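You operate a simulated robot arm through the tools that you are given. There is no shell and no other tool.

You run a simulated robot arm. Do the job below in one go: nothing can be reset, and whatever is moved stays where it is left.

## Task
Put two scoops of cocoa powder in the shaker and close the tub again.
Fine: the scoop goes back where it lay.

It is judged by the outcome, as a careful person would: the job done as asked, and still so three seconds after it is handed in. It fails if anything else is knocked over, pushed out of place, dropped, spilled or broken.

## Robot
A 7-joint arm with a two-finger parallel gripper, fixed in place. Base frame: the origin is on the floor under the middle of its stand, x ahead of it, y to its left, z up; the work surface is at about z = 900. Units: mm, degrees, N and s.
It reaches about 964 mm from its shoulder. Its first joint turns from -166.0 to 166.0 degrees. Payload 1.57 kg.
The tool frame sits at the grasp point between the pads (the TCP): z along the fingers, y along the line on which they close. The tips reach 30 mm beyond it. The gripper opens to 110 mm. The fingers are 24 mm wide and 12 mm thick; the gripper's body (48 by 112 mm) begins 78 mm behind the TCP.
Orientation is that of the tool frame in the base frame, as a unit quaternion [x, y, z, w]. With the fingers straight down and closing along the base's y, the tool's x points along the base's -x, its y along +y and its z along -z.

## Interface
- The arm moves only by the tool jog_arm. Its argument "series" is a list of rows, each an object of numbers (a shift or turn left out is 0, a gripper value left out holds the last): "rx", "ry", "rz": the turn, a rotation vector about the tool's x, y, z in units of 6 degrees (1.0 is 6 degrees); "tx", "ty", "tz": the shift along the tool's x, y, z in units of 30 mm (1.0 is 30 mm); "jaw": the gripper command, from -1 (fully open) to 1 (shut), values between in proportion. In form: [{"rx": .., "ry": .., "rz": .., "tx": .., "ty": .., "tz": .., "jaw": ..}, ...]. A call has 1 to 20 rows; each row shifts and turns the commanded pose from where the row before left it, along the tool's axes as they then stand. A call with a number of a shift or a turn outside -1 to 1 is refused whole. Each row takes 0.2 s and may step no farther than 50 mm and 8.6 degrees from the row before; otherwise, or with a gripper value out of range, the whole call is refused. A pose out of reach is approached as far as the arm can. The call stops where the force on the tool passes 40 N (or 10 N more than at its start, if that is more) or the arm is blocked; 0.2 s more then pass. Each finger travels about 108 mm/s and halts on what it meets, pressing with about 35 N; the grip force reading is that of the motor and also rises with nothing between the fingers. The clock runs only during rows and for 0.2 s after the last one: add rows that do not move to give the fingers time. It gives the time, the measured TCP pose, the force on the tool (base axes), the opening and the grip force at its end, in the units of the frame above (readings bear some noise), with the torque about the TCP (base axes, N m) and any sound that the robot's microphone picked up.
- Cameras (640 x 400 px; columns grow to the right, rows downward): "scene" is fixed at [398.9, 500.4, 1545.5]; the picture's right is [-0.93, -0.38, 0.00], its down [-0.24, 0.60, -0.77] and it looks along [0.29, -0.71, -0.64] (base axes); focal length 260 px, centre (320, 200). "wrist" rides on the gripper at [70, 16, -141] in the tool frame; the picture's right is [-0.23, 0.97, 0.00], its down [-0.85, -0.20, -0.48] and it looks along [-0.47, -0.11, 0.88] (tool axes); focal length 222 px, centre (320, 200). There is no depth. A picture from a camera that has moved, and an enlarged one, comes with that camera's place and axes in the base frame and with its lens.
- get_image(camera): a new picture of that camera. It takes no simulated time.
- slide_trunk(by): slides the trunk up (or, below 0, down) by that many mm; the arm rides with it, the base frame stays. It gives what a move gives, with no picture.
- enlarge(camera, box): a new picture of the part [left, top, right, bottom] of that camera's present view, enlarged. It takes no simulated time.
- hand_in(): hands the job in; it is judged then, once.

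Places have to be worked out from the pictures, the camera data and where the tool is seen. Open the gripper and draw the arm clear of the work before you hand the job in, unless the task says otherwise.

The tools are called after "Request:" as name(argument=value, ...) on one line, values as JSON. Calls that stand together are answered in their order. jog_arm: Moves the arm, as the interface text tells. Its arguments: {"type":"object","properties":{"series":{"type":"array","items":{"type":"object","properties":{"rx":{"type":"number"},"ry":{"type":"number"},"rz":{"type":"number"},"tx":{"type":"number"},"ty":{"type":"number"},"tz":{"type":"number"},"jaw":{"type":"number"}}}}},"required":["series"]} The other tools are called the same way: slide_trunk (by) moves the trunk up or down; get_image (camera) takes a picture; enlarge (camera, box) takes an enlarged picture of a part of a camera's view; hand_in () hands the job in.

At the start:

```text
time_s: 0.0
eef_pos: [692.7, -39.5, 1350.3]
orientation: [0.0, 1.0, -0.001, -0.001]
force: [0.0, -0.5, -0.4]
torque: [0.02, -0.01, 0.0]
finger_gap: 109.9
grasp_force: 0.0
trunk travel left (down, up): [-500.0, 110.0]
```

scene: 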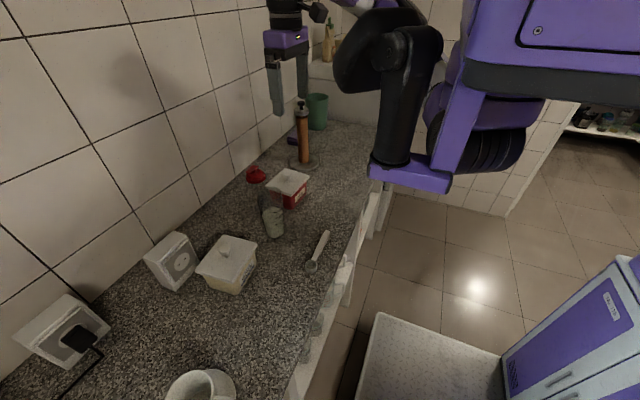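
wrist: 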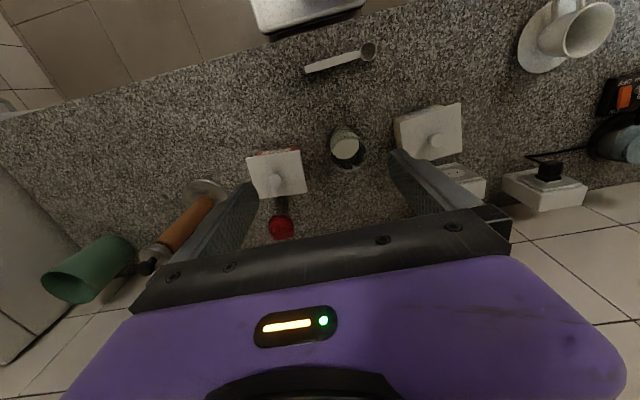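

I start by looking closely at the objects on the counter: two tubs (red-labelled and white/cream), a glass/shaker, a scoop, and other things.

Request:
enlarge(camera="scene", box=[140, 150, 340, 300])

Request:
enlarge(camera="wrist", box=[220, 20, 480, 240])

Request:
enlarge(camera="scene", box=[220, 80, 340, 200])

```text
2.67 times, centred on (240, 225) of scene
camera zoom: at [398.9, 500.4, 1545.5], right [-0.93, -0.38, 0.0], down [-0.24, 0.6, -0.77], along [0.29, -0.71, -0.64], focal length 693 px, centre (533, 133)
```

zoom: 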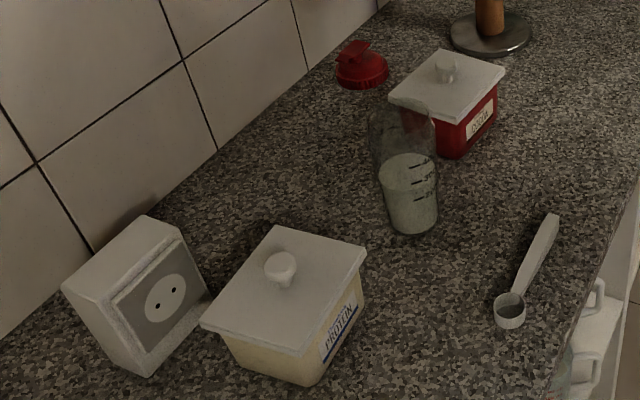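

```text
1.82 times, centred on (350, 130) of wrist
camera zoom: at [622.7, -24.3, 1492.1], right [0.23, 0.97, 0.0], down [0.85, -0.2, 0.48], along [0.47, -0.11, -0.88], focal length 404 px, centre (266, 327)
```

zoom: 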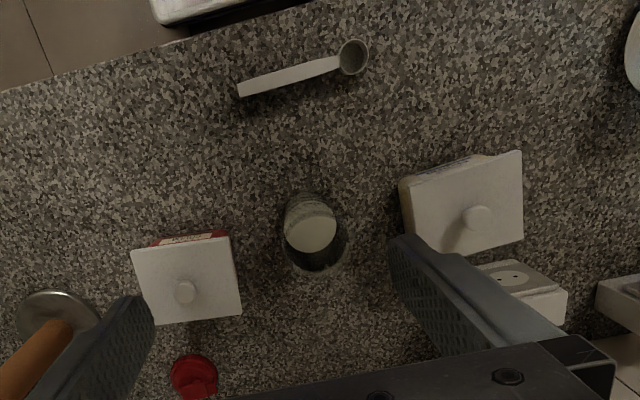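

```text
3.33 times, centred on (280, 140) of scene
camera zoom: at [398.9, 500.4, 1545.5], right [-0.93, -0.38, 0.0], down [-0.24, 0.6, -0.77], along [0.29, -0.71, -0.64], focal length 866 px, centre (453, 400)
```

zoom: 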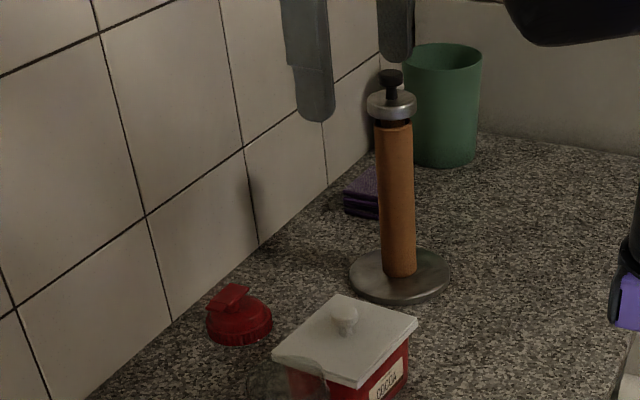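

The red tub is labelled COCOA and the cream one PROTEIN; the cocoa knob triangulates to about [808, -184, 995], the scoop bowl to about [595, 88] and its handle end to about [601, -52]. I move down a little nearer the cocoa tub and scoop for a closer view.

Request:
jog_arm(series=[{"tx": -0.2, "ty": -0.6, "tz": 1.0, "jaw": -1}, {"tx": -0.2, "ty": -0.6, "tz": 1.0}, {"tx": -0.2, "ty": -0.6, "tz": 1.0}, {"tx": -0.2, "ty": -0.6, "tz": 1.0}, {"tx": -0.2, "ty": -0.6, "tz": 1.0}])

```text
time_s: 1.2
eef_pos: [722.0, -127.7, 1198.9]
orientation: [0.001, 1.0, 0.001, 0.0]
force: [-0.5, 0.1, -0.8]
torque: [-0.01, -0.02, -0.02]
finger_gap: 110.1
grasp_force: 0.0
trunk travel left (down, up): [-500.0, 110.0]
```

Moved to about [722, -128, 1199]; now I look with both cameras.

Request:
get_image(camera="wrist")

Request:
get_image(camera="scene")

Request:
enlarge(camera="wrist", box=[300, 0, 520, 150])

```text
taken
camera wrist: at [651.1, -112.0, 1341.8], right [0.23, 0.97, 0.0], down [0.85, -0.2, 0.48], along [0.47, -0.11, -0.88], focal length 222 px, centre (320, 200)
```

wrist: 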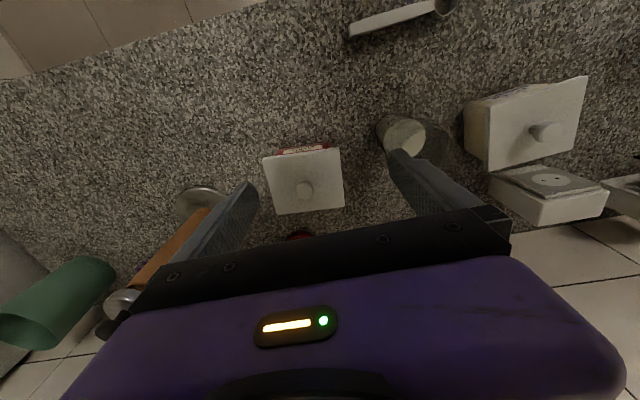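

```text
taken
```

scene: 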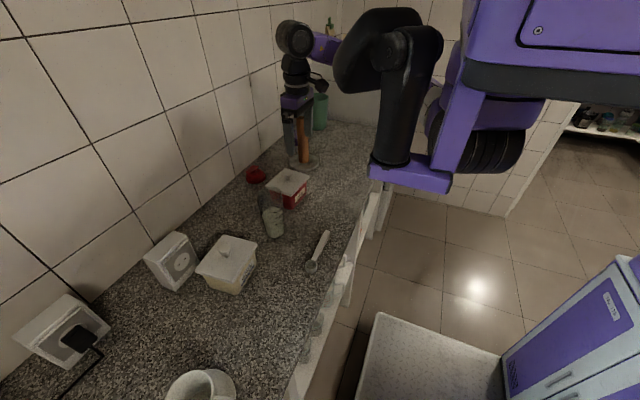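

```text
2.67 times, centred on (410, 75) of wrist
camera zoom: at [651.1, -112.0, 1341.8], right [0.23, 0.97, 0.0], down [0.85, -0.2, 0.48], along [0.47, -0.11, -0.88], focal length 592 px, centre (80, 533)
```

zoom: 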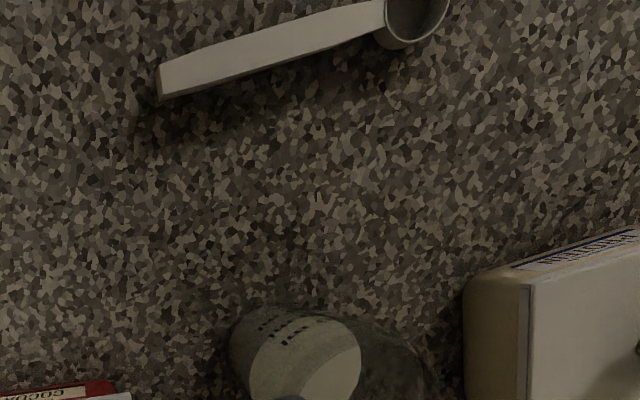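

The scoop's handle seems to be raised a little at the bowl's rim height. I'll first go above the cocoa lid's knob (est. [809, -181]) at TCP z≈1080 and check the alignment before descending.

Request:
jog_arm(series=[{"tx": -0.574, "ty": -0.356, "tz": 0.79}, {"tx": -0.574, "ty": -0.356, "tz": 0.79}, {"tx": -0.574, "ty": -0.356, "tz": 0.79}, {"tx": -0.574, "ty": -0.356, "tz": 0.79}, {"tx": -0.574, "ty": -0.356, "tz": 0.79}, {}])

Request:
get_image(camera="wrist")

Request:
enlarge(camera="scene", box=[220, 80, 360, 220])

```text
time_s: 2.6
eef_pos: [811.4, -181.6, 1081.9]
orientation: [0.0, 1.0, 0.0, 0.0]
force: [-0.3, -0.4, 0.3]
torque: [0.0, -0.01, 0.02]
finger_gap: 110.1
grasp_force: 0.1
trunk travel left (down, up): [-500.0, 110.0]
```

```text
taken
camera wrist: at [740.3, -166.2, 1223.6], right [0.23, 0.97, 0.0], down [0.85, -0.2, 0.48], along [0.47, -0.11, -0.88], focal length 222 px, centre (320, 200)
```

wrist: 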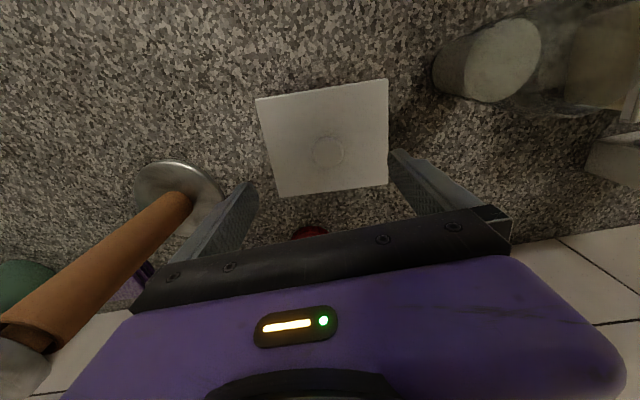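

```text
2.86 times, centred on (290, 150) of scene
camera zoom: at [398.9, 500.4, 1545.5], right [-0.93, -0.38, 0.0], down [-0.24, 0.6, -0.77], along [0.29, -0.71, -0.64], focal length 742 px, centre (406, 343)
```

zoom: 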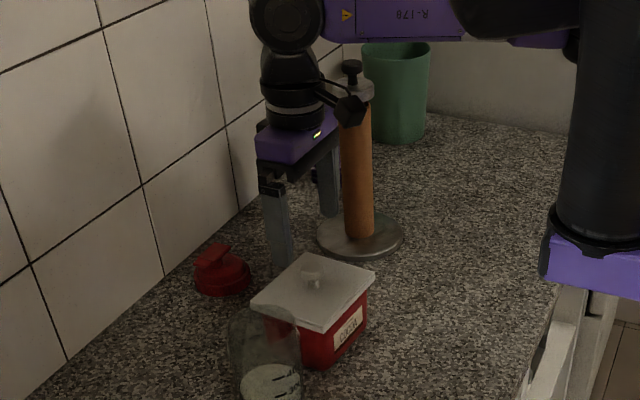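

The lid is about 135 × 116 mm centred near [807, -173.5], its top at about z≈980, with the knob in the middle. I centre over it, descend to TCP z≈1025 and check.

Request:
jog_arm(series=[{"tx": 0.147, "ty": 0.27, "tz": 0.5}, {"tz": 0.5}, {"tz": 0.5}, {"tz": 0.4}, {}])

Request:
get_image(camera="wrist")

Request:
enlarge(camera="scene", box=[250, 120, 330, 220])

```text
time_s: 3.8
eef_pos: [802.8, -176.2, 1025.8]
orientation: [0.0, 1.0, 0.0, 0.0]
force: [0.7, -0.3, 0.1]
torque: [0.0, 0.0, -0.01]
finger_gap: 109.9
grasp_force: 0.2
trunk travel left (down, up): [-500.0, 110.0]
```

```text
taken
camera wrist: at [733.9, -159.4, 1167.1], right [0.23, 0.97, 0.0], down [0.85, -0.2, 0.48], along [0.47, -0.11, -0.88], focal length 222 px, centre (320, 200)
```

wrist: 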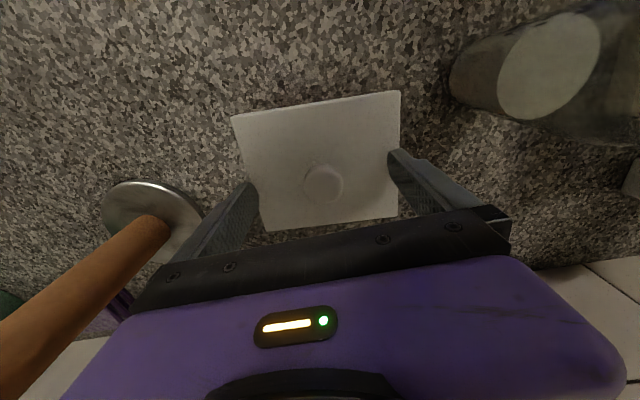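

```text
4.00 times, centred on (290, 170) of scene
camera zoom: at [398.9, 500.4, 1545.5], right [-0.93, -0.38, 0.0], down [-0.24, 0.6, -0.77], along [0.29, -0.71, -0.64], focal length 1039 px, centre (440, 320)
```

zoom: 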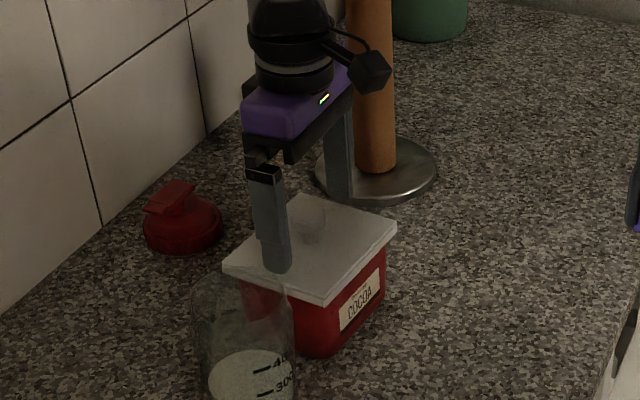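

The knob reads about [808, -174.5], and the tips are at about z≈995, just above the lid. I shift 3 mm ahead, descend another 10 mm and close on the knob.

Request:
jog_arm(series=[{"tx": -0.12, "tz": 0.18}, {"tz": 0.18}, {"jaw": 1}, {}, {}, {}, {}])

Request:
get_image(camera="wrist")

Request:
enlarge(camera="scene", box=[250, 120, 330, 220])

```text
time_s: 4.5
eef_pos: [809.7, -174.5, 1019.9]
orientation: [0.0, 1.0, 0.0, 0.005]
force: [-2.5, -3.6, 41.2]
torque: [1.59, 0.4, 0.03]
finger_gap: 51.0
grasp_force: 7.1
trunk travel left (down, up): [-500.0, 110.0]
stopped in row 3: the force on the tool passed its limit at 47 N (the readings are from after the stop); the commanded pose is now the measured one
```

```text
taken
camera wrist: at [738.3, -159.2, 1160.6], right [0.23, 0.97, 0.0], down [0.85, -0.2, 0.49], along [0.47, -0.11, -0.87], focal length 222 px, centre (320, 200)
```

wrist: 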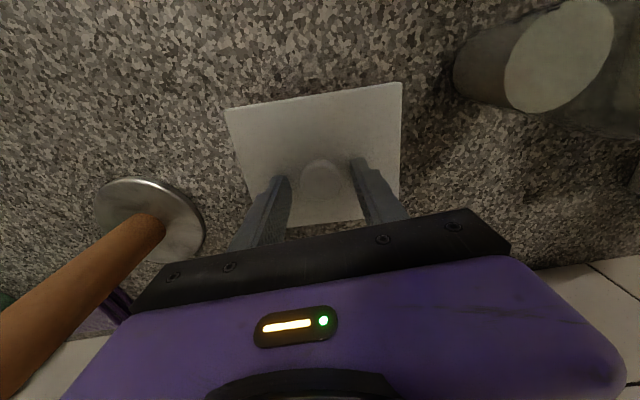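

```text
4.00 times, centred on (290, 170) of scene
camera zoom: at [398.9, 500.4, 1545.5], right [-0.93, -0.38, 0.0], down [-0.24, 0.6, -0.77], along [0.29, -0.71, -0.64], focal length 1039 px, centre (440, 320)
```

zoom: 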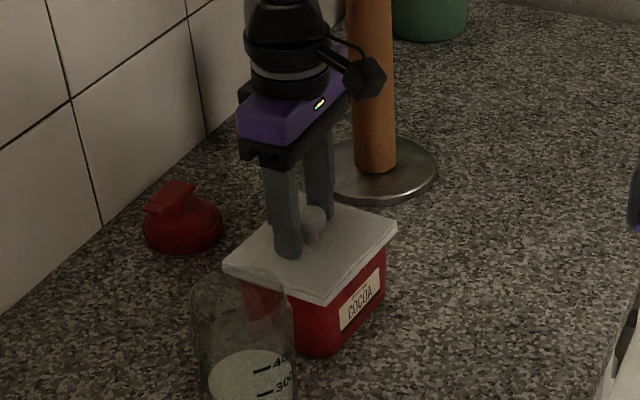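

The tips touched the lid (its top is at z≈989, a bit higher than I judged). I raise 4 mm to relieve the pressure and then close on the knob.

Request:
jog_arm(series=[{"tz": -0.14, "jaw": 0.1}, {}, {"jaw": 1}, {}, {}, {}])

Request:
get_image(camera="wrist")

```text
time_s: 6.0
eef_pos: [809.6, -174.3, 1022.2]
orientation: [0.001, 1.0, 0.0, 0.003]
force: [0.1, 0.6, -0.3]
torque: [0.0, -0.02, 0.0]
finger_gap: 27.3
grasp_force: 34.5
trunk travel left (down, up): [-500.0, 110.0]
heard: snap
```

```text
taken
camera wrist: at [738.6, -159.4, 1162.8], right [0.23, 0.97, 0.0], down [0.85, -0.2, 0.48], along [0.47, -0.11, -0.88], focal length 222 px, centre (320, 200)
```

wrist: 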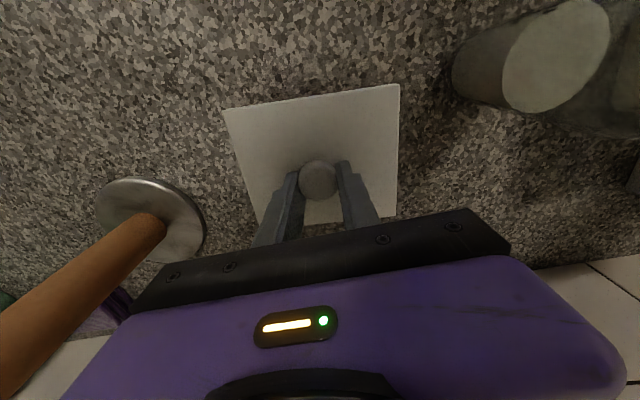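

The grip holds the 27 mm knob, with a snap heard (likely the snap-fit lid reacting). I lift slowly by about 15 mm and look at the force and whether the lid comes off alone.

Request:
jog_arm(series=[{"tz": -0.1}, {"tz": -0.1}, {"tz": -0.1}, {"tz": -0.2}, {}])

Request:
enlarge(camera="scene", box=[250, 120, 330, 220])

```text
time_s: 7.2
eef_pos: [809.8, -172.6, 1036.0]
orientation: [0.0, 1.0, 0.0, 0.003]
force: [-0.9, 0.1, -0.9]
torque: [-0.01, 0.0, 0.01]
finger_gap: 27.3
grasp_force: 35.5
trunk travel left (down, up): [-500.0, 110.0]
```

```text
4.00 times, centred on (290, 170) of scene
camera zoom: at [398.9, 500.4, 1545.5], right [-0.93, -0.38, 0.0], down [-0.24, 0.6, -0.77], along [0.29, -0.71, -0.64], focal length 1039 px, centre (440, 320)
```

zoom: 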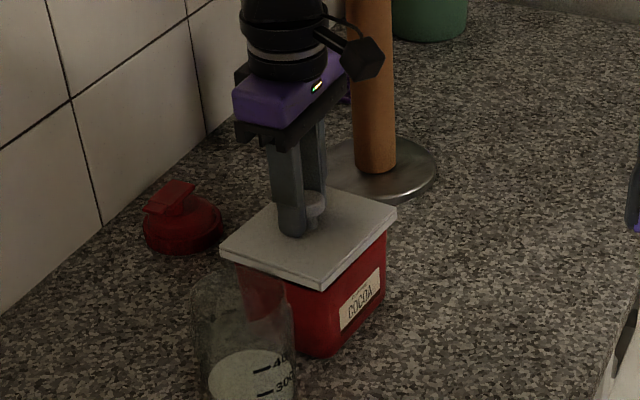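

The lid comes up and the tub's label stays put. I lift 60 mm more and check that the tub is open.

Request:
jog_arm(series=[{"tz": -0.5}, {"tz": -0.5}, {"tz": -0.5}, {"tz": -0.5}, {}])

Request:
enlarge(camera="scene", box=[250, 100, 350, 220])

Request:
get_image(camera="wrist")

```text
time_s: 8.3
eef_pos: [807.7, -175.3, 1095.8]
orientation: [0.0, 1.0, -0.001, 0.002]
force: [0.3, 1.3, -0.1]
torque: [0.0, 0.01, 0.0]
finger_gap: 27.5
grasp_force: 35.0
trunk travel left (down, up): [-500.0, 110.0]
```

```text
3.33 times, centred on (300, 160) of scene
camera zoom: at [398.9, 500.4, 1545.5], right [-0.93, -0.38, 0.0], down [-0.24, 0.6, -0.77], along [0.29, -0.71, -0.64], focal length 866 px, centre (387, 333)
```

zoom: 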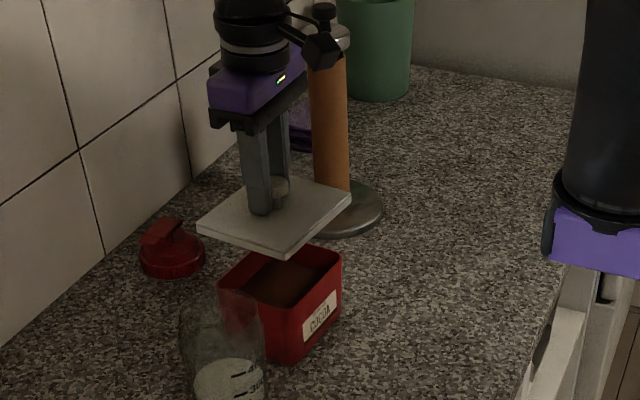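

```text
taken
camera wrist: at [737.6, -159.8, 1237.6], right [0.23, 0.97, 0.0], down [0.85, -0.2, 0.48], along [0.47, -0.11, -0.88], focal length 222 px, centre (320, 200)
```

wrist: 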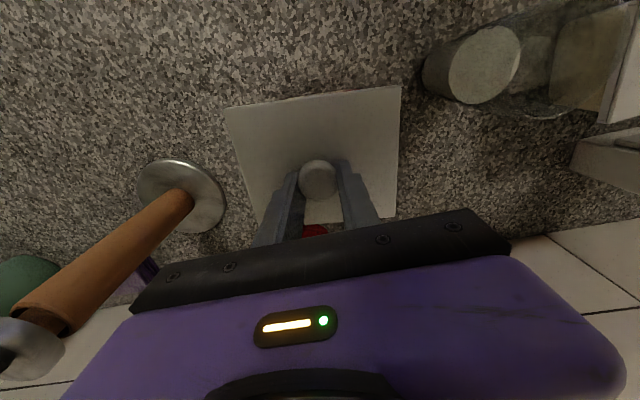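

The tub is open with cocoa a bit below the rim. I carry the lid to the free counter area around [710, -330] and lower it to just above the counter.

Request:
jog_arm(series=[{"tx": 0.545, "ty": -0.86}, {"tx": 0.545, "ty": -0.86}, {"tx": 0.545, "ty": -0.86}, {"tx": 0.545, "ty": -0.86}, {"tx": 0.545, "ty": -0.86}, {"tx": 0.545, "ty": -0.86}, {}, {"tz": 0.8}, {"tz": 0.8}, {"tz": 0.8}, {"tz": 0.8}, {"tz": 0.6}, {}])

Request:
get_image(camera="scene")

Request:
get_image(camera="wrist")

```text
time_s: 11.2
eef_pos: [710.5, -329.7, 980.9]
orientation: [0.0, 1.0, 0.0, 0.003]
force: [0.4, -0.8, 0.3]
torque: [0.05, 0.03, 0.0]
finger_gap: 27.1
grasp_force: 35.0
trunk travel left (down, up): [-500.0, 110.0]
```

```text
taken
```

scene: 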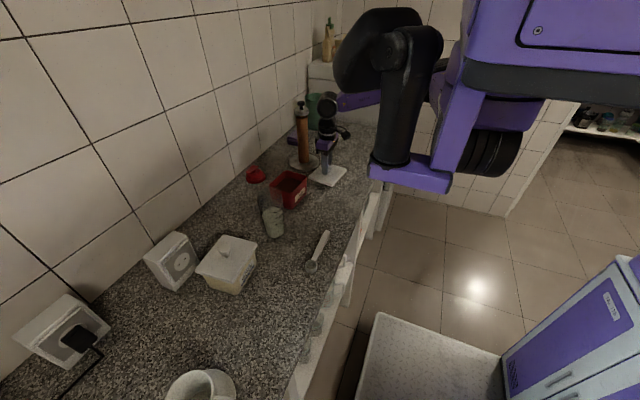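

```text
taken
camera wrist: at [640.4, -313.9, 1122.8], right [0.23, 0.97, 0.0], down [0.85, -0.2, 0.48], along [0.47, -0.11, -0.88], focal length 222 px, centre (320, 200)
```

wrist: 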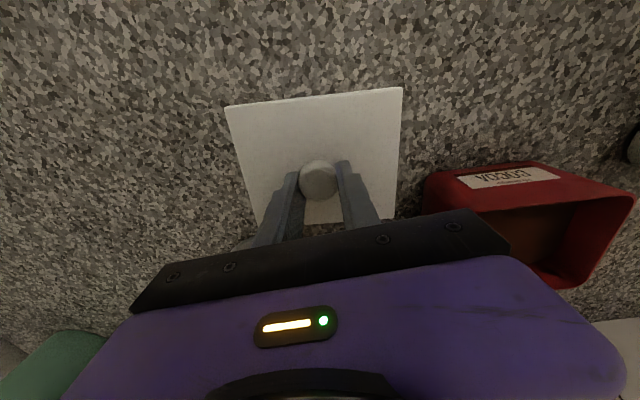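

The lid hovers level; now I lower gently, in small steps, towards counter contact.

Request:
jog_arm(series=[{"tz": 0.4}, {"tz": 0.3}, {"tz": 0.1}, {"tz": 0.1}, {}])

Request:
enlarge(camera="scene", box=[290, 120, 360, 200])

```text
time_s: 12.3
eef_pos: [709.9, -329.0, 954.6]
orientation: [0.0, 1.0, 0.0, 0.003]
force: [0.4, 0.0, -0.2]
torque: [0.03, 0.02, -0.01]
finger_gap: 27.3
grasp_force: 34.5
trunk travel left (down, up): [-500.0, 110.0]
```

```text
5.00 times, centred on (325, 160) of scene
camera zoom: at [398.9, 500.4, 1545.5], right [-0.93, -0.38, 0.0], down [-0.24, 0.6, -0.77], along [0.29, -0.71, -0.64], focal length 1299 px, centre (295, 400)
```

zoom: 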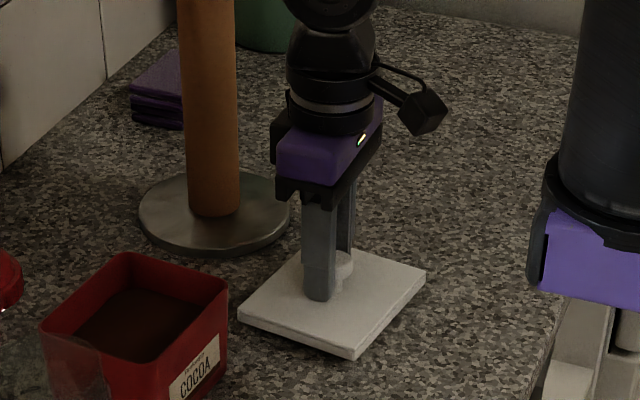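

No contact yet; I go on down in 2 mm steps.

Request:
jog_arm(series=[{"tz": 0.07}, {"tz": 0.07}, {"tz": 0.07}, {}])

```text
time_s: 13.3
eef_pos: [710.1, -328.4, 949.2]
orientation: [0.001, 1.0, 0.0, 0.002]
force: [0.2, -0.3, -0.1]
torque: [0.0, 0.02, 0.0]
finger_gap: 27.1
grasp_force: 35.3
trunk travel left (down, up): [-500.0, 110.0]
```

No force yet at z≈949; continuing down in small steps.

Request:
jog_arm(series=[{"tz": 0.07}, {"tz": 0.07}, {"tz": 0.07}, {}])

```text
time_s: 14.3
eef_pos: [712.2, -327.8, 943.1]
orientation: [0.0, 1.0, -0.001, 0.004]
force: [2.8, 2.9, 13.7]
torque: [0.03, 0.32, 0.1]
finger_gap: 26.9
grasp_force: 34.6
trunk travel left (down, up): [-500.0, 110.0]
```

The lid is resting on the counter (about 14 N). I open the gripper and rise clear.

Request:
jog_arm(series=[{"tz": -0.03, "jaw": -0.5}, {}, {}, {"tz": -0.6}, {"tz": -1}, {"tz": -1}, {"tz": -1}, {"tz": -1}, {}])

Request:
get_image(camera="wrist")

Request:
enlarge(camera="scene", box=[240, 140, 360, 280])

```text
time_s: 16.4
eef_pos: [710.5, -330.4, 1082.2]
orientation: [0.0, 1.0, -0.001, 0.003]
force: [-0.1, -0.4, 0.3]
torque: [0.0, -0.03, -0.03]
finger_gap: 82.5
grasp_force: 0.0
trunk travel left (down, up): [-500.0, 110.0]
```

```text
taken
camera wrist: at [639.0, -315.0, 1224.1], right [0.23, 0.97, 0.0], down [0.85, -0.2, 0.48], along [0.47, -0.11, -0.88], focal length 222 px, centre (320, 200)
```

wrist: 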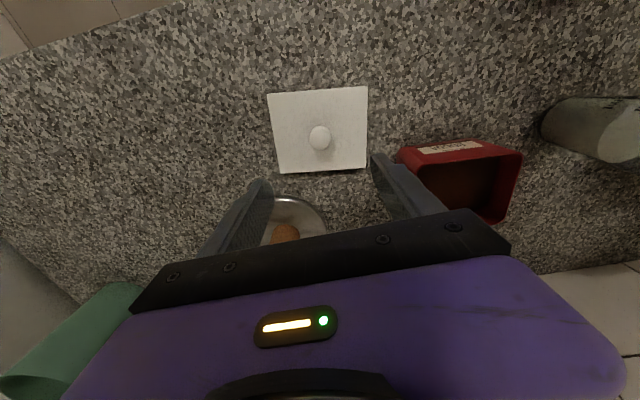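

```text
2.86 times, centred on (300, 210) of scene
camera zoom: at [398.9, 500.4, 1545.5], right [-0.93, -0.38, 0.0], down [-0.24, 0.6, -0.77], along [0.29, -0.71, -0.64], focal length 742 px, centre (377, 171)
```

zoom: 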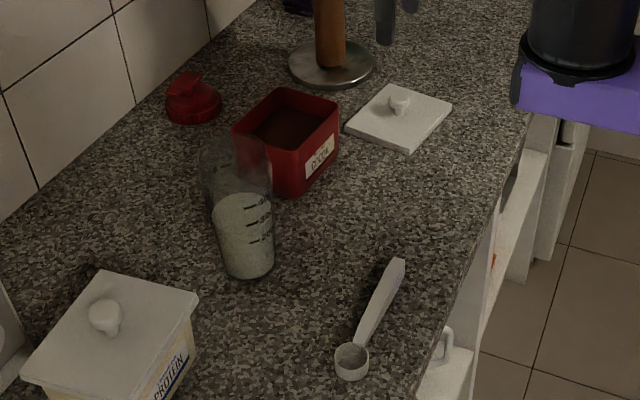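

The lid lies safely at [710, -330]. Now for the scoop: I move toward it and yaw the tool +90° about its axis so that the fingers will close across the handle (along base x) with the camera on the bowl side.

Request:
jog_arm(series=[{"tx": 0.52, "ty": 0.95, "tz": -0.23}, {"tx": 0.52, "ty": 0.95, "tz": -0.23}, {"tx": 0.52, "ty": 0.95, "tz": -0.23}, {"tx": 0.52, "ty": 0.95, "tz": -0.23}, {"tx": 0.52, "ty": 0.95, "tz": -0.23}, {"tx": 0.52, "ty": 0.95, "tz": -0.23}, {"tx": 0.52, "ty": 0.95, "tz": -0.23}, {}])

Request:
jog_arm(series=[{"rz": 1}, {"rz": 1}, {"rz": 1}, {"rz": 1}, {"rz": 1}, {"rz": 1}, {"rz": 1}, {"rz": 1}, {"rz": 1}, {"rz": 1}, {"rz": 1}, {"rz": 1}, {"rz": 1}, {"rz": 1}, {"rz": 1}, {}])

Request:
get_image(camera="wrist")

Request:
get_image(camera="scene")

```text
time_s: 18.1
eef_pos: [601.4, -130.5, 1131.2]
orientation: [-0.001, 1.0, 0.0, 0.002]
force: [0.3, 0.2, 0.2]
torque: [0.02, -0.01, -0.01]
finger_gap: 82.6
grasp_force: 0.2
trunk travel left (down, up): [-500.0, 110.0]
```

```text
time_s: 21.6
eef_pos: [600.8, -130.4, 1130.2]
orientation: [0.707, 0.707, 0.002, 0.002]
force: [-0.8, 0.2, -0.5]
torque: [0.02, 0.01, 0.0]
finger_gap: 82.5
grasp_force: 0.1
trunk travel left (down, up): [-500.0, 110.0]
```

```text
taken
camera wrist: at [616.4, -61.4, 1270.9], right [0.97, -0.23, 0.01], down [-0.2, -0.85, 0.48], along [-0.1, -0.47, -0.88], focal length 222 px, centre (320, 200)
```

wrist: 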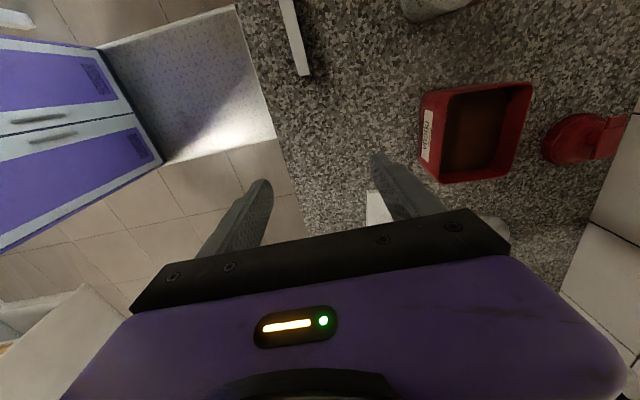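

```text
taken
```

scene: 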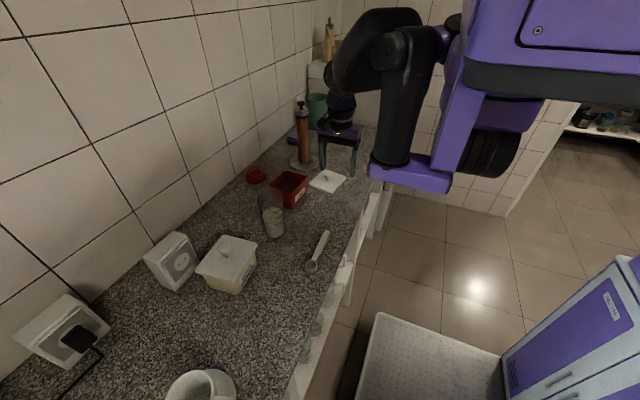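

The yaw went fine. Now I pitch the tool by 50° (so fingers point to +y and down, camera on top), watching the arm.

Request:
jog_arm(series=[{"ry": 1}, {"ry": 1}, {"ry": 1}, {"ry": 1}, {"ry": 1}, {"ry": 1}, {"ry": 1}, {"ry": 1}, {"ry": 0.333}, {}])

Request:
get_image(camera="wrist")

Request:
get_image(camera="scene")

```text
time_s: 23.8
eef_pos: [602.0, -132.0, 1129.6]
orientation: [0.639, 0.642, 0.3, -0.298]
force: [-0.9, -0.2, -0.2]
torque: [-0.04, -0.02, 0.02]
finger_gap: 82.3
grasp_force: 0.1
trunk travel left (down, up): [-500.0, 110.0]
```

```text
taken
camera wrist: at [616.3, -195.0, 1274.1], right [0.97, -0.15, -0.17], down [-0.2, -0.92, -0.35], along [-0.1, 0.37, -0.92], focal length 222 px, centre (320, 200)
```

wrist: 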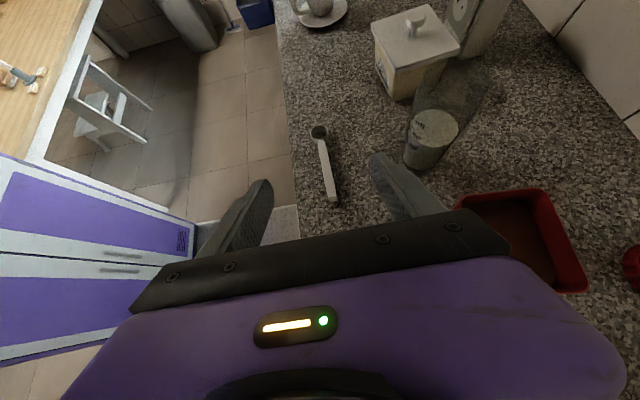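

```text
taken
```

scene: 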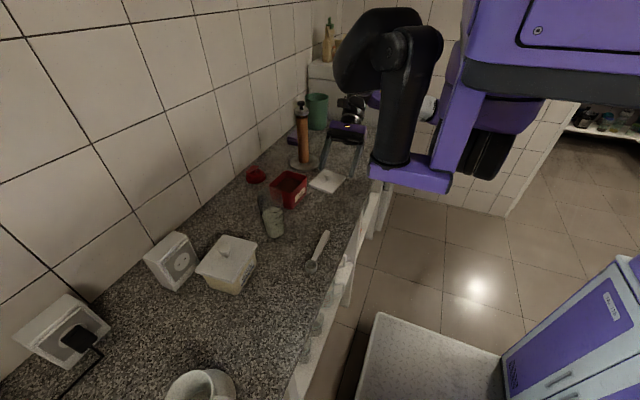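

The tilted pose works and the scoop is well in view. I move down nearer to it (TCP ≈ [598, -60, 1000]) for a close look at its shape.

Request:
jog_arm(series=[{"tx": -0.364, "tz": 0.915, "ty": -0.03}, {"tx": -0.364, "tz": 0.915, "ty": -0.03}, {"tx": -0.364, "tz": 0.915, "ty": -0.03}, {"tx": -0.364, "tz": 0.915, "ty": -0.03}, {"tx": -0.364, "tz": 0.915, "ty": -0.03}, {}])

Request:
get_image(camera="wrist")

Request:
enlarge(camera="wrist", box=[260, 80, 380, 280])

Request:
enlarge(camera="scene", box=[280, 210, 360, 290])

```text
time_s: 25.1
eef_pos: [597.7, -57.5, 998.1]
orientation: [0.64, 0.642, 0.3, -0.297]
force: [0.2, 0.3, -1.3]
torque: [0.02, -0.02, -0.01]
finger_gap: 82.7
grasp_force: 0.1
trunk travel left (down, up): [-500.0, 110.0]
```

```text
taken
camera wrist: at [612.1, -122.3, 1142.5], right [0.97, -0.15, -0.17], down [-0.2, -0.92, -0.35], along [-0.1, 0.37, -0.92], focal length 222 px, centre (320, 200)
```

wrist: 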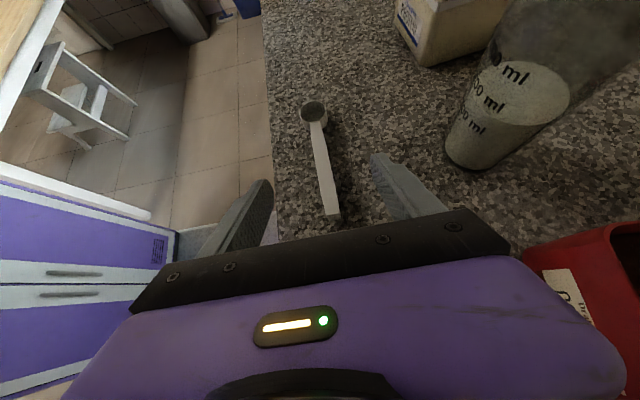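

```text
2.00 times, centred on (320, 180) of wrist
camera zoom: at [612.1, -122.3, 1142.5], right [0.97, -0.15, -0.17], down [-0.2, -0.92, -0.35], along [-0.1, 0.37, -0.92], focal length 444 px, centre (320, 240)
```

zoom: 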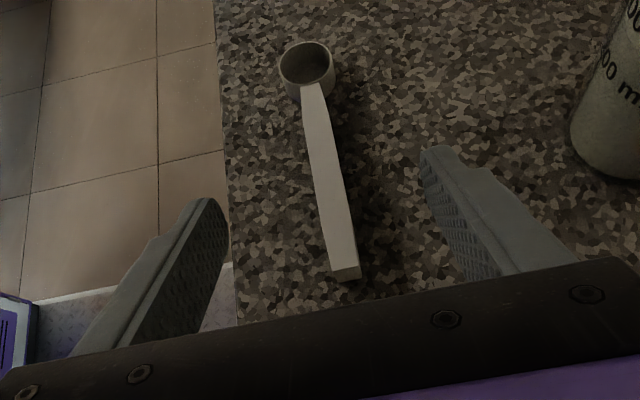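

```text
5.00 times, centred on (320, 250) of scene
camera zoom: at [398.9, 500.4, 1545.5], right [-0.93, -0.38, 0.0], down [-0.24, 0.6, -0.77], along [0.29, -0.71, -0.64], focal length 1299 px, centre (320, -50)
```

zoom: 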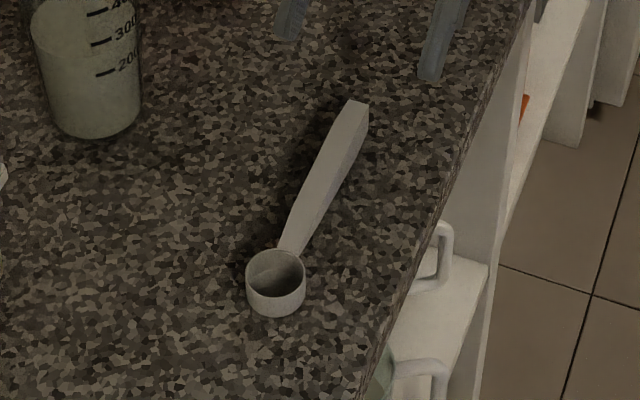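

The handle is a 14 mm wide bar, its end at [596.5, -52.5] with its top at z≈921; the bowl is 34 mm across, centred at about [594, 89]. I descend in the tilted pose so that the tips straddle the handle's end, stopping about 12 mm short to check.

Request:
jog_arm(series=[{"tx": -0.43, "tz": 0.404}, {"tx": -0.43, "tz": 0.404}, {"tx": -0.43, "tz": 0.404}, {}])

Request:
enlarge(camera="wrist", box=[220, 80, 420, 240])

Request:
enlarge(camera="scene", box=[280, 190, 380, 290])

```text
time_s: 26.1
eef_pos: [595.8, -55.2, 946.7]
orientation: [0.641, 0.641, 0.301, -0.296]
force: [-0.4, 0.6, 1.1]
torque: [-0.03, 0.02, 0.01]
finger_gap: 82.5
grasp_force: 0.1
trunk travel left (down, up): [-500.0, 110.0]
```

```text
2.50 times, centred on (320, 160) of wrist
camera zoom: at [612.3, -119.7, 1090.8], right [0.97, -0.15, -0.17], down [-0.2, -0.92, -0.35], along [-0.1, 0.37, -0.92], focal length 555 px, centre (320, 300)
```

zoom: 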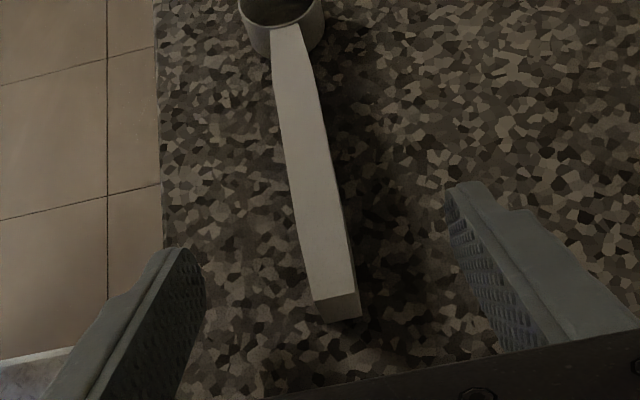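

```text
4.00 times, centred on (330, 240) of scene
camera zoom: at [398.9, 500.4, 1545.5], right [-0.93, -0.38, 0.0], down [-0.24, 0.6, -0.77], along [0.29, -0.71, -0.64], focal length 1039 px, centre (280, 40)
```

zoom: 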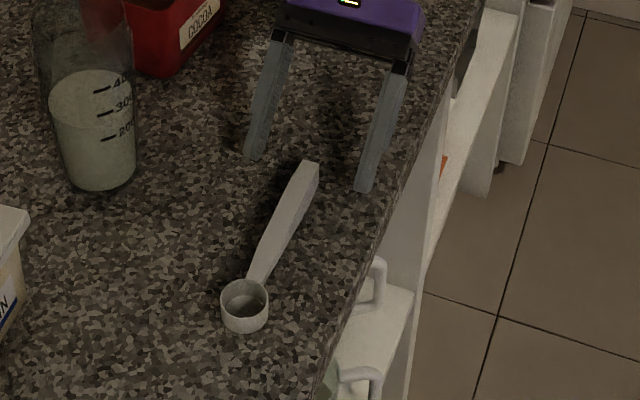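

Alignment is good: the handle end sits midway between the fingers. I go down the last 13 mm (tips about 4 mm above the counter) and close on the handle.

Request:
jog_arm(series=[{"tx": -0.14, "tz": 0.183}, {"tx": -0.14, "tz": 0.183}, {}, {"jaw": 0.5}, {}, {"jaw": 1}, {}, {}, {}])

Request:
enlarge(camera="wrist", box=[220, 80, 420, 240])

Request:
enlarge(camera="scene", box=[280, 190, 380, 290])

```text
time_s: 28.1
eef_pos: [598.1, -53.8, 931.8]
orientation: [0.64, 0.642, 0.301, -0.297]
force: [0.4, -0.9, 0.2]
torque: [0.03, 0.02, 0.03]
finger_gap: 14.6
grasp_force: 31.4
trunk travel left (down, up): [-500.0, 110.0]
```

```text
2.50 times, centred on (320, 160) of wrist
camera zoom: at [613.0, -118.0, 1076.7], right [0.97, -0.15, -0.17], down [-0.2, -0.92, -0.35], along [-0.1, 0.37, -0.92], focal length 555 px, centre (320, 300)
```

zoom: 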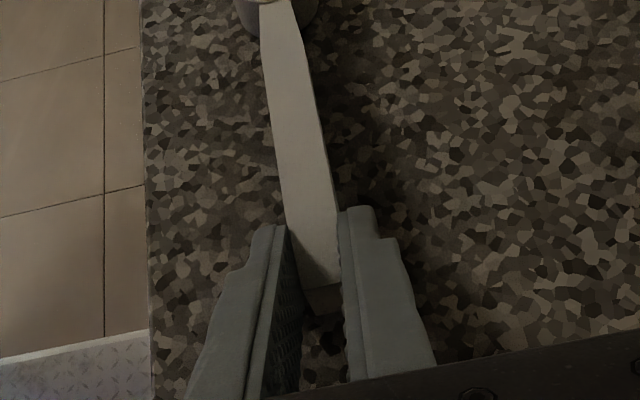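

```text
4.00 times, centred on (330, 240) of scene
camera zoom: at [398.9, 500.4, 1545.5], right [-0.93, -0.38, 0.0], down [-0.24, 0.6, -0.77], along [0.29, -0.71, -0.64], focal length 1039 px, centre (280, 40)
```

zoom: 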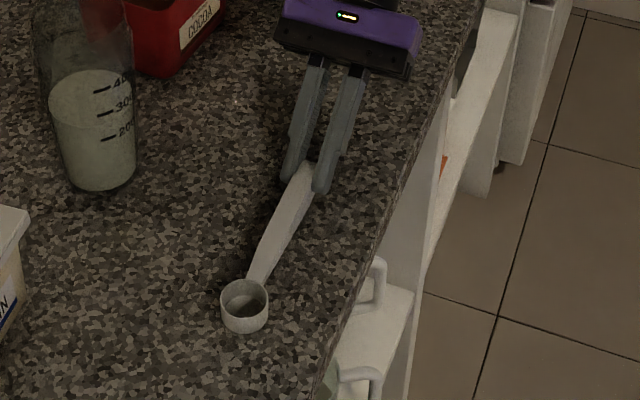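

The scoop handle is held (14.6 mm gap) and has not shifted. I lift straight up slowly at first and check that the scoop stays rigid in the grip.

Request:
jog_arm(series=[{"tx": 0.153, "tz": -0.129}, {"tx": 0.23, "tz": -0.193}, {"tx": 0.383, "tz": -0.322}, {"tx": 0.766, "tz": -0.643}, {"tx": 0.766, "tz": -0.643}, {}])

Request:
get_image(camera="wrist")

Request:
enlarge(camera="scene", box=[260, 140, 380, 280])

```text
time_s: 29.6
eef_pos: [597.7, -53.8, 1023.1]
orientation: [0.64, 0.642, 0.301, -0.296]
force: [0.4, -0.3, -1.0]
torque: [-0.01, 0.02, 0.03]
finger_gap: 14.5
grasp_force: 30.8
trunk travel left (down, up): [-500.0, 110.0]
```

```text
taken
camera wrist: at [612.8, -118.0, 1168.7], right [0.97, -0.15, -0.17], down [-0.2, -0.92, -0.35], along [-0.1, 0.37, -0.92], focal length 222 px, centre (320, 200)
```

wrist: 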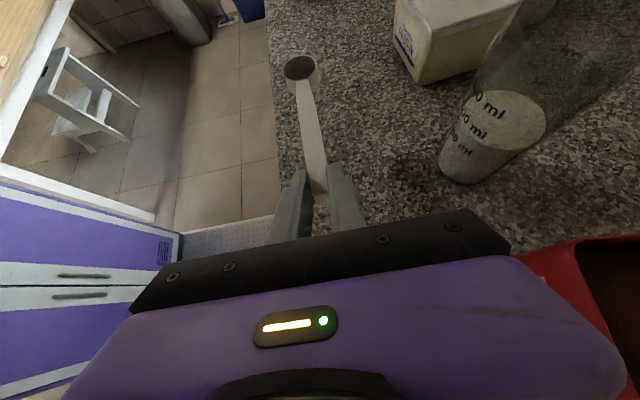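

```text
2.86 times, centred on (320, 210) of scene
camera zoom: at [398.9, 500.4, 1545.5], right [-0.93, -0.38, 0.0], down [-0.24, 0.6, -0.77], along [0.29, -0.71, -0.64], focal length 742 px, centre (320, 171)
```

zoom: 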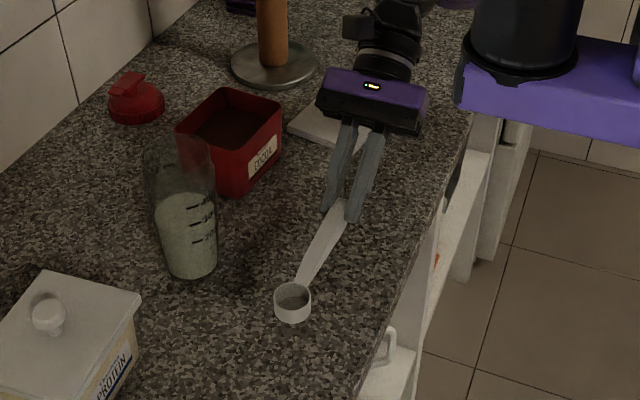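

The scoop is level and firm; its bowl's rim centre is about 142 mm ahead of and 12 mm below the TCP. The shaker's top is at about z≈1068, so I rise to z≈1150 first, then swing the scoop about the vertical so that it points along +x.

Request:
jog_arm(series=[{"tx": 0.766, "tz": -0.643}, {"tx": 0.766, "tz": -0.643}, {"tx": 0.766, "tz": -0.643}, {"tx": 0.766, "tz": -0.643}, {"tx": 0.23, "tz": -0.193}, {}])

Request:
jog_arm(series=[{"rx": -0.766, "rz": 0.643}, {"rx": -0.766, "rz": 0.643}, {"rx": -0.766, "rz": 0.643}, {"rx": -0.766, "rz": 0.643}, {"rx": -0.766, "rz": 0.643}, {"rx": -0.766, "rz": 0.643}, {"rx": -0.766, "rz": 0.643}, {"rx": -0.766, "rz": 0.643}, {"rx": -0.766, "rz": 0.643}, {"rx": -0.766, "rz": 0.643}, {"rx": -0.766, "rz": 0.643}, {"rx": -0.766, "rz": 0.643}, {"rx": -0.766, "rz": 0.643}, {"rx": -0.766, "rz": 0.643}, {"rx": -0.766, "rz": 0.643}, {}])

Request:
get_image(camera="wrist")

Request:
get_image(camera="scene")

```text
time_s: 30.9
eef_pos: [594.5, -53.3, 1153.0]
orientation: [0.64, 0.642, 0.301, -0.296]
force: [-0.7, -0.5, -0.6]
torque: [-0.03, -0.02, 0.0]
finger_gap: 14.5
grasp_force: 30.5
trunk travel left (down, up): [-500.0, 110.0]
```

```text
time_s: 34.4
eef_pos: [711.3, -181.1, 1137.3]
orientation: [0.905, -0.001, 0.424, 0.0]
force: [0.8, 0.0, -0.7]
torque: [0.01, 0.02, 0.0]
finger_gap: 14.8
grasp_force: 30.8
out of reach, approached as far as the arm can: row 6, 7, 8, 9, 10, 11, 12, 13, 14, 15
trunk travel left (down, up): [-500.0, 110.0]
```

```text
taken
camera wrist: at [646.8, -198.5, 1281.7], right [-0.15, -0.97, -0.18], down [-0.91, 0.2, -0.35], along [0.38, 0.11, -0.92], focal length 222 px, centre (320, 200)
```

wrist: 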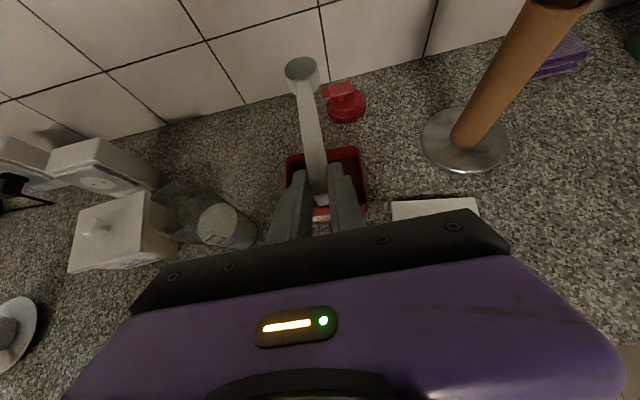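

```text
taken
```

scene: 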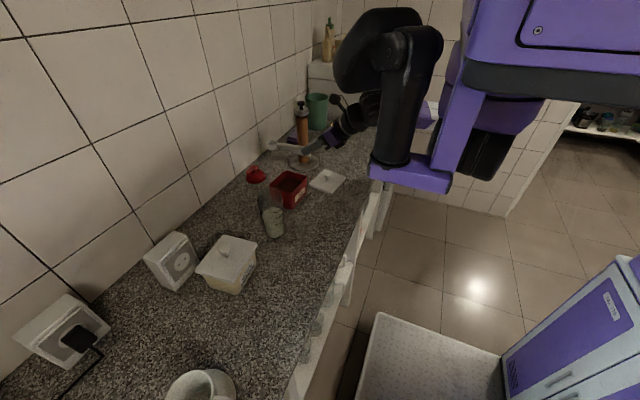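

The swing reached the right orientation, but the arm could not keep the position and drifted to about [711, -181, 1137], with the bowl (empty) over the tub. I make a tiny test move in +x to learn where the commanded pose now stands.

Request:
jog_arm(series=[{"tx": 0.064, "tz": 0.077}, {}])

```text
time_s: 35.0
eef_pos: [714.0, -181.7, 1137.6]
orientation: [0.905, 0.0, 0.425, 0.0]
force: [0.2, -0.1, -0.9]
torque: [0.01, 0.05, 0.01]
finger_gap: 14.7
grasp_force: 30.1
trunk travel left (down, up): [-500.0, 110.0]
```

Good: the commanded pose follows the measured one. I look at the tub and the bowl to work out the rim and the cocoa's surface.

Request:
enlarge(camera="scene", box=[240, 120, 340, 220])

Request:
enlarge(camera="wrist", box=[220, 40, 420, 240])

```text
4.00 times, centred on (290, 170) of scene
camera zoom: at [398.9, 500.4, 1545.5], right [-0.93, -0.38, 0.0], down [-0.24, 0.6, -0.77], along [0.29, -0.71, -0.64], focal length 1039 px, centre (440, 320)
```

zoom: 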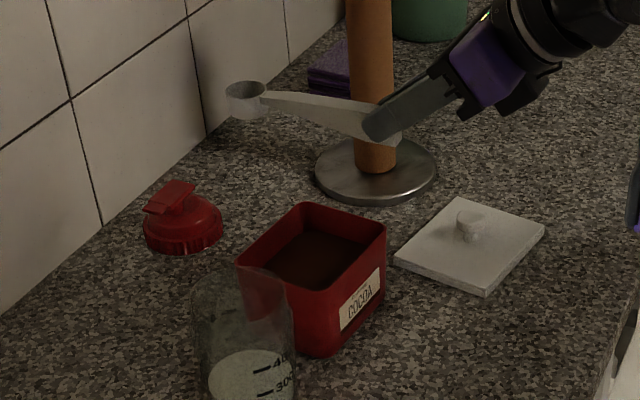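

```text
2.00 times, centred on (320, 140) of wrist
camera zoom: at [649.4, -198.5, 1281.8], right [-0.15, -0.97, -0.18], down [-0.91, 0.2, -0.35], along [0.38, 0.11, -0.92], focal length 444 px, centre (320, 320)
```

zoom: 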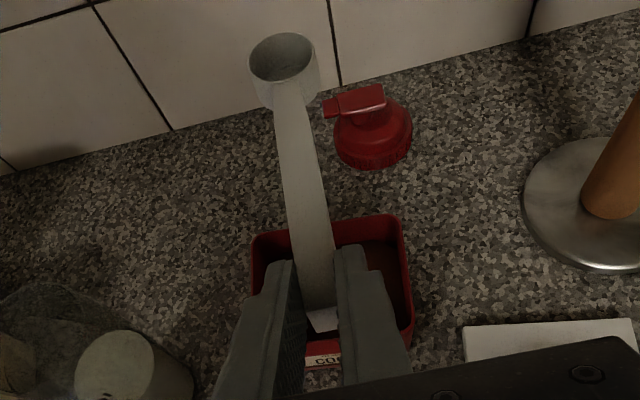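

Calibrating on the parked lid, the tub's rim is centred at about [807, -174] (91 × 112 mm, rim z≈982) and the cocoa lies about 30 mm below the rim (z≈952). I raise 30 mm, shift slightly in y, and pitch the bowl down 50° so the hand stands vertically above for digging.

Request:
jog_arm(series=[{"tx": 0.766, "tz": -0.643}, {"ty": -0.157}, {"ry": -1}, {"ry": -1}, {"ry": -1}, {"ry": -1}, {"ry": -1}, {"ry": -1}, {"ry": -1}, {"ry": -1}, {"ry": -0.333}, {}])

Request:
get_image(camera="wrist")

Request:
enlarge(camera="scene", box=[240, 100, 360, 220])

```text
time_s: 37.5
eef_pos: [713.8, -176.8, 1167.9]
orientation: [1.0, 0.0, 0.002, 0.001]
force: [-0.3, 0.4, 0.6]
torque: [-0.03, 0.04, 0.01]
finger_gap: 14.8
grasp_force: 30.4
trunk travel left (down, up): [-500.0, 110.0]
```

```text
taken
camera wrist: at [782.8, -193.7, 1309.6], right [-0.23, -0.97, 0.0], down [-0.86, 0.2, 0.47], along [-0.46, 0.11, -0.88], focal length 222 px, centre (320, 200)
```

wrist: 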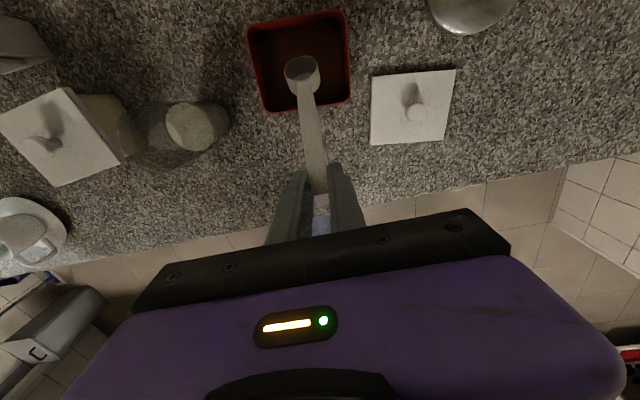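

```text
3.33 times, centred on (300, 160) of scene
camera zoom: at [398.9, 500.4, 1545.5], right [-0.93, -0.38, 0.0], down [-0.24, 0.6, -0.77], along [0.29, -0.71, -0.64], focal length 866 px, centre (387, 333)
```

zoom: 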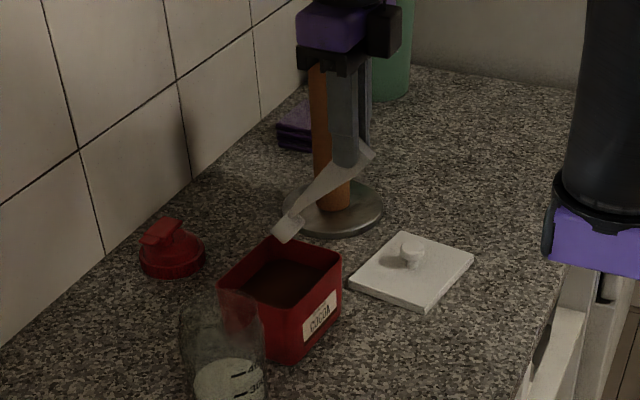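

The bowl hangs pitched over the tub, centred in y. I zoom in to judge the cocoa's level inside the tub.

Request:
enlarge(camera="wrist", box=[230, 0, 370, 130])

Request:
enlarge(camera="scene", box=[260, 160, 320, 210])

```text
3.08 times, centred on (300, 65) of wrist
camera zoom: at [782.8, -193.7, 1309.6], right [-0.23, -0.97, 0.0], down [-0.86, 0.2, 0.47], along [-0.46, 0.11, -0.88], focal length 684 px, centre (382, 615)
```

zoom: 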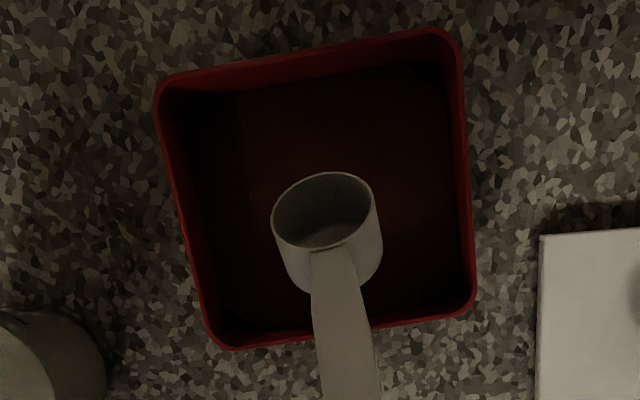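

```text
8.00 times, centred on (290, 185) of scene
camera zoom: at [398.9, 500.4, 1545.5], right [-0.93, -0.38, 0.0], down [-0.24, 0.6, -0.77], along [0.29, -0.71, -0.64], focal length 2078 px, centre (560, 320)
```

zoom: 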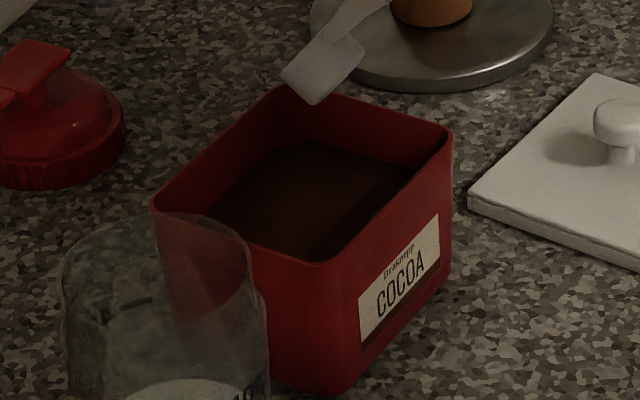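

The cocoa is about 30 mm below the rim. The earlier reach failure looks like the wrist coming too close under the shoulder, so before digging, with the scoop still empty and high, I raise the trunk by 100 mm to gain slack.

Request:
slide_trunk(by=100)

Request:
get_image(camera="scene")

```text
time_s: 38.9
eef_pos: [713.9, -176.8, 1268.4]
orientation: [1.0, -0.001, 0.002, 0.0]
force: [-0.3, 0.2, 0.1]
torque: [-0.04, 0.03, 0.01]
finger_gap: 14.6
grasp_force: 31.0
trunk travel left (down, up): [-600.0, 10.0]
```

```text
taken
```

scene: 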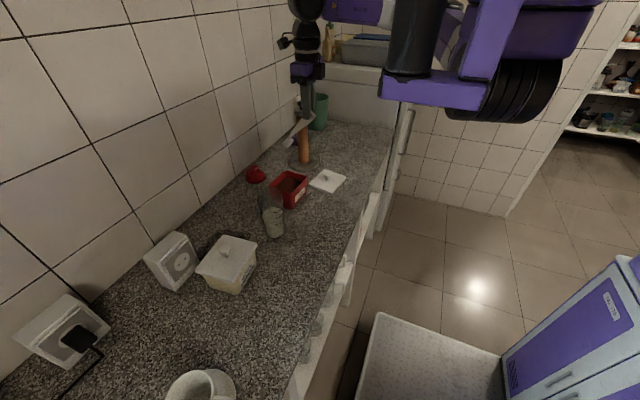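

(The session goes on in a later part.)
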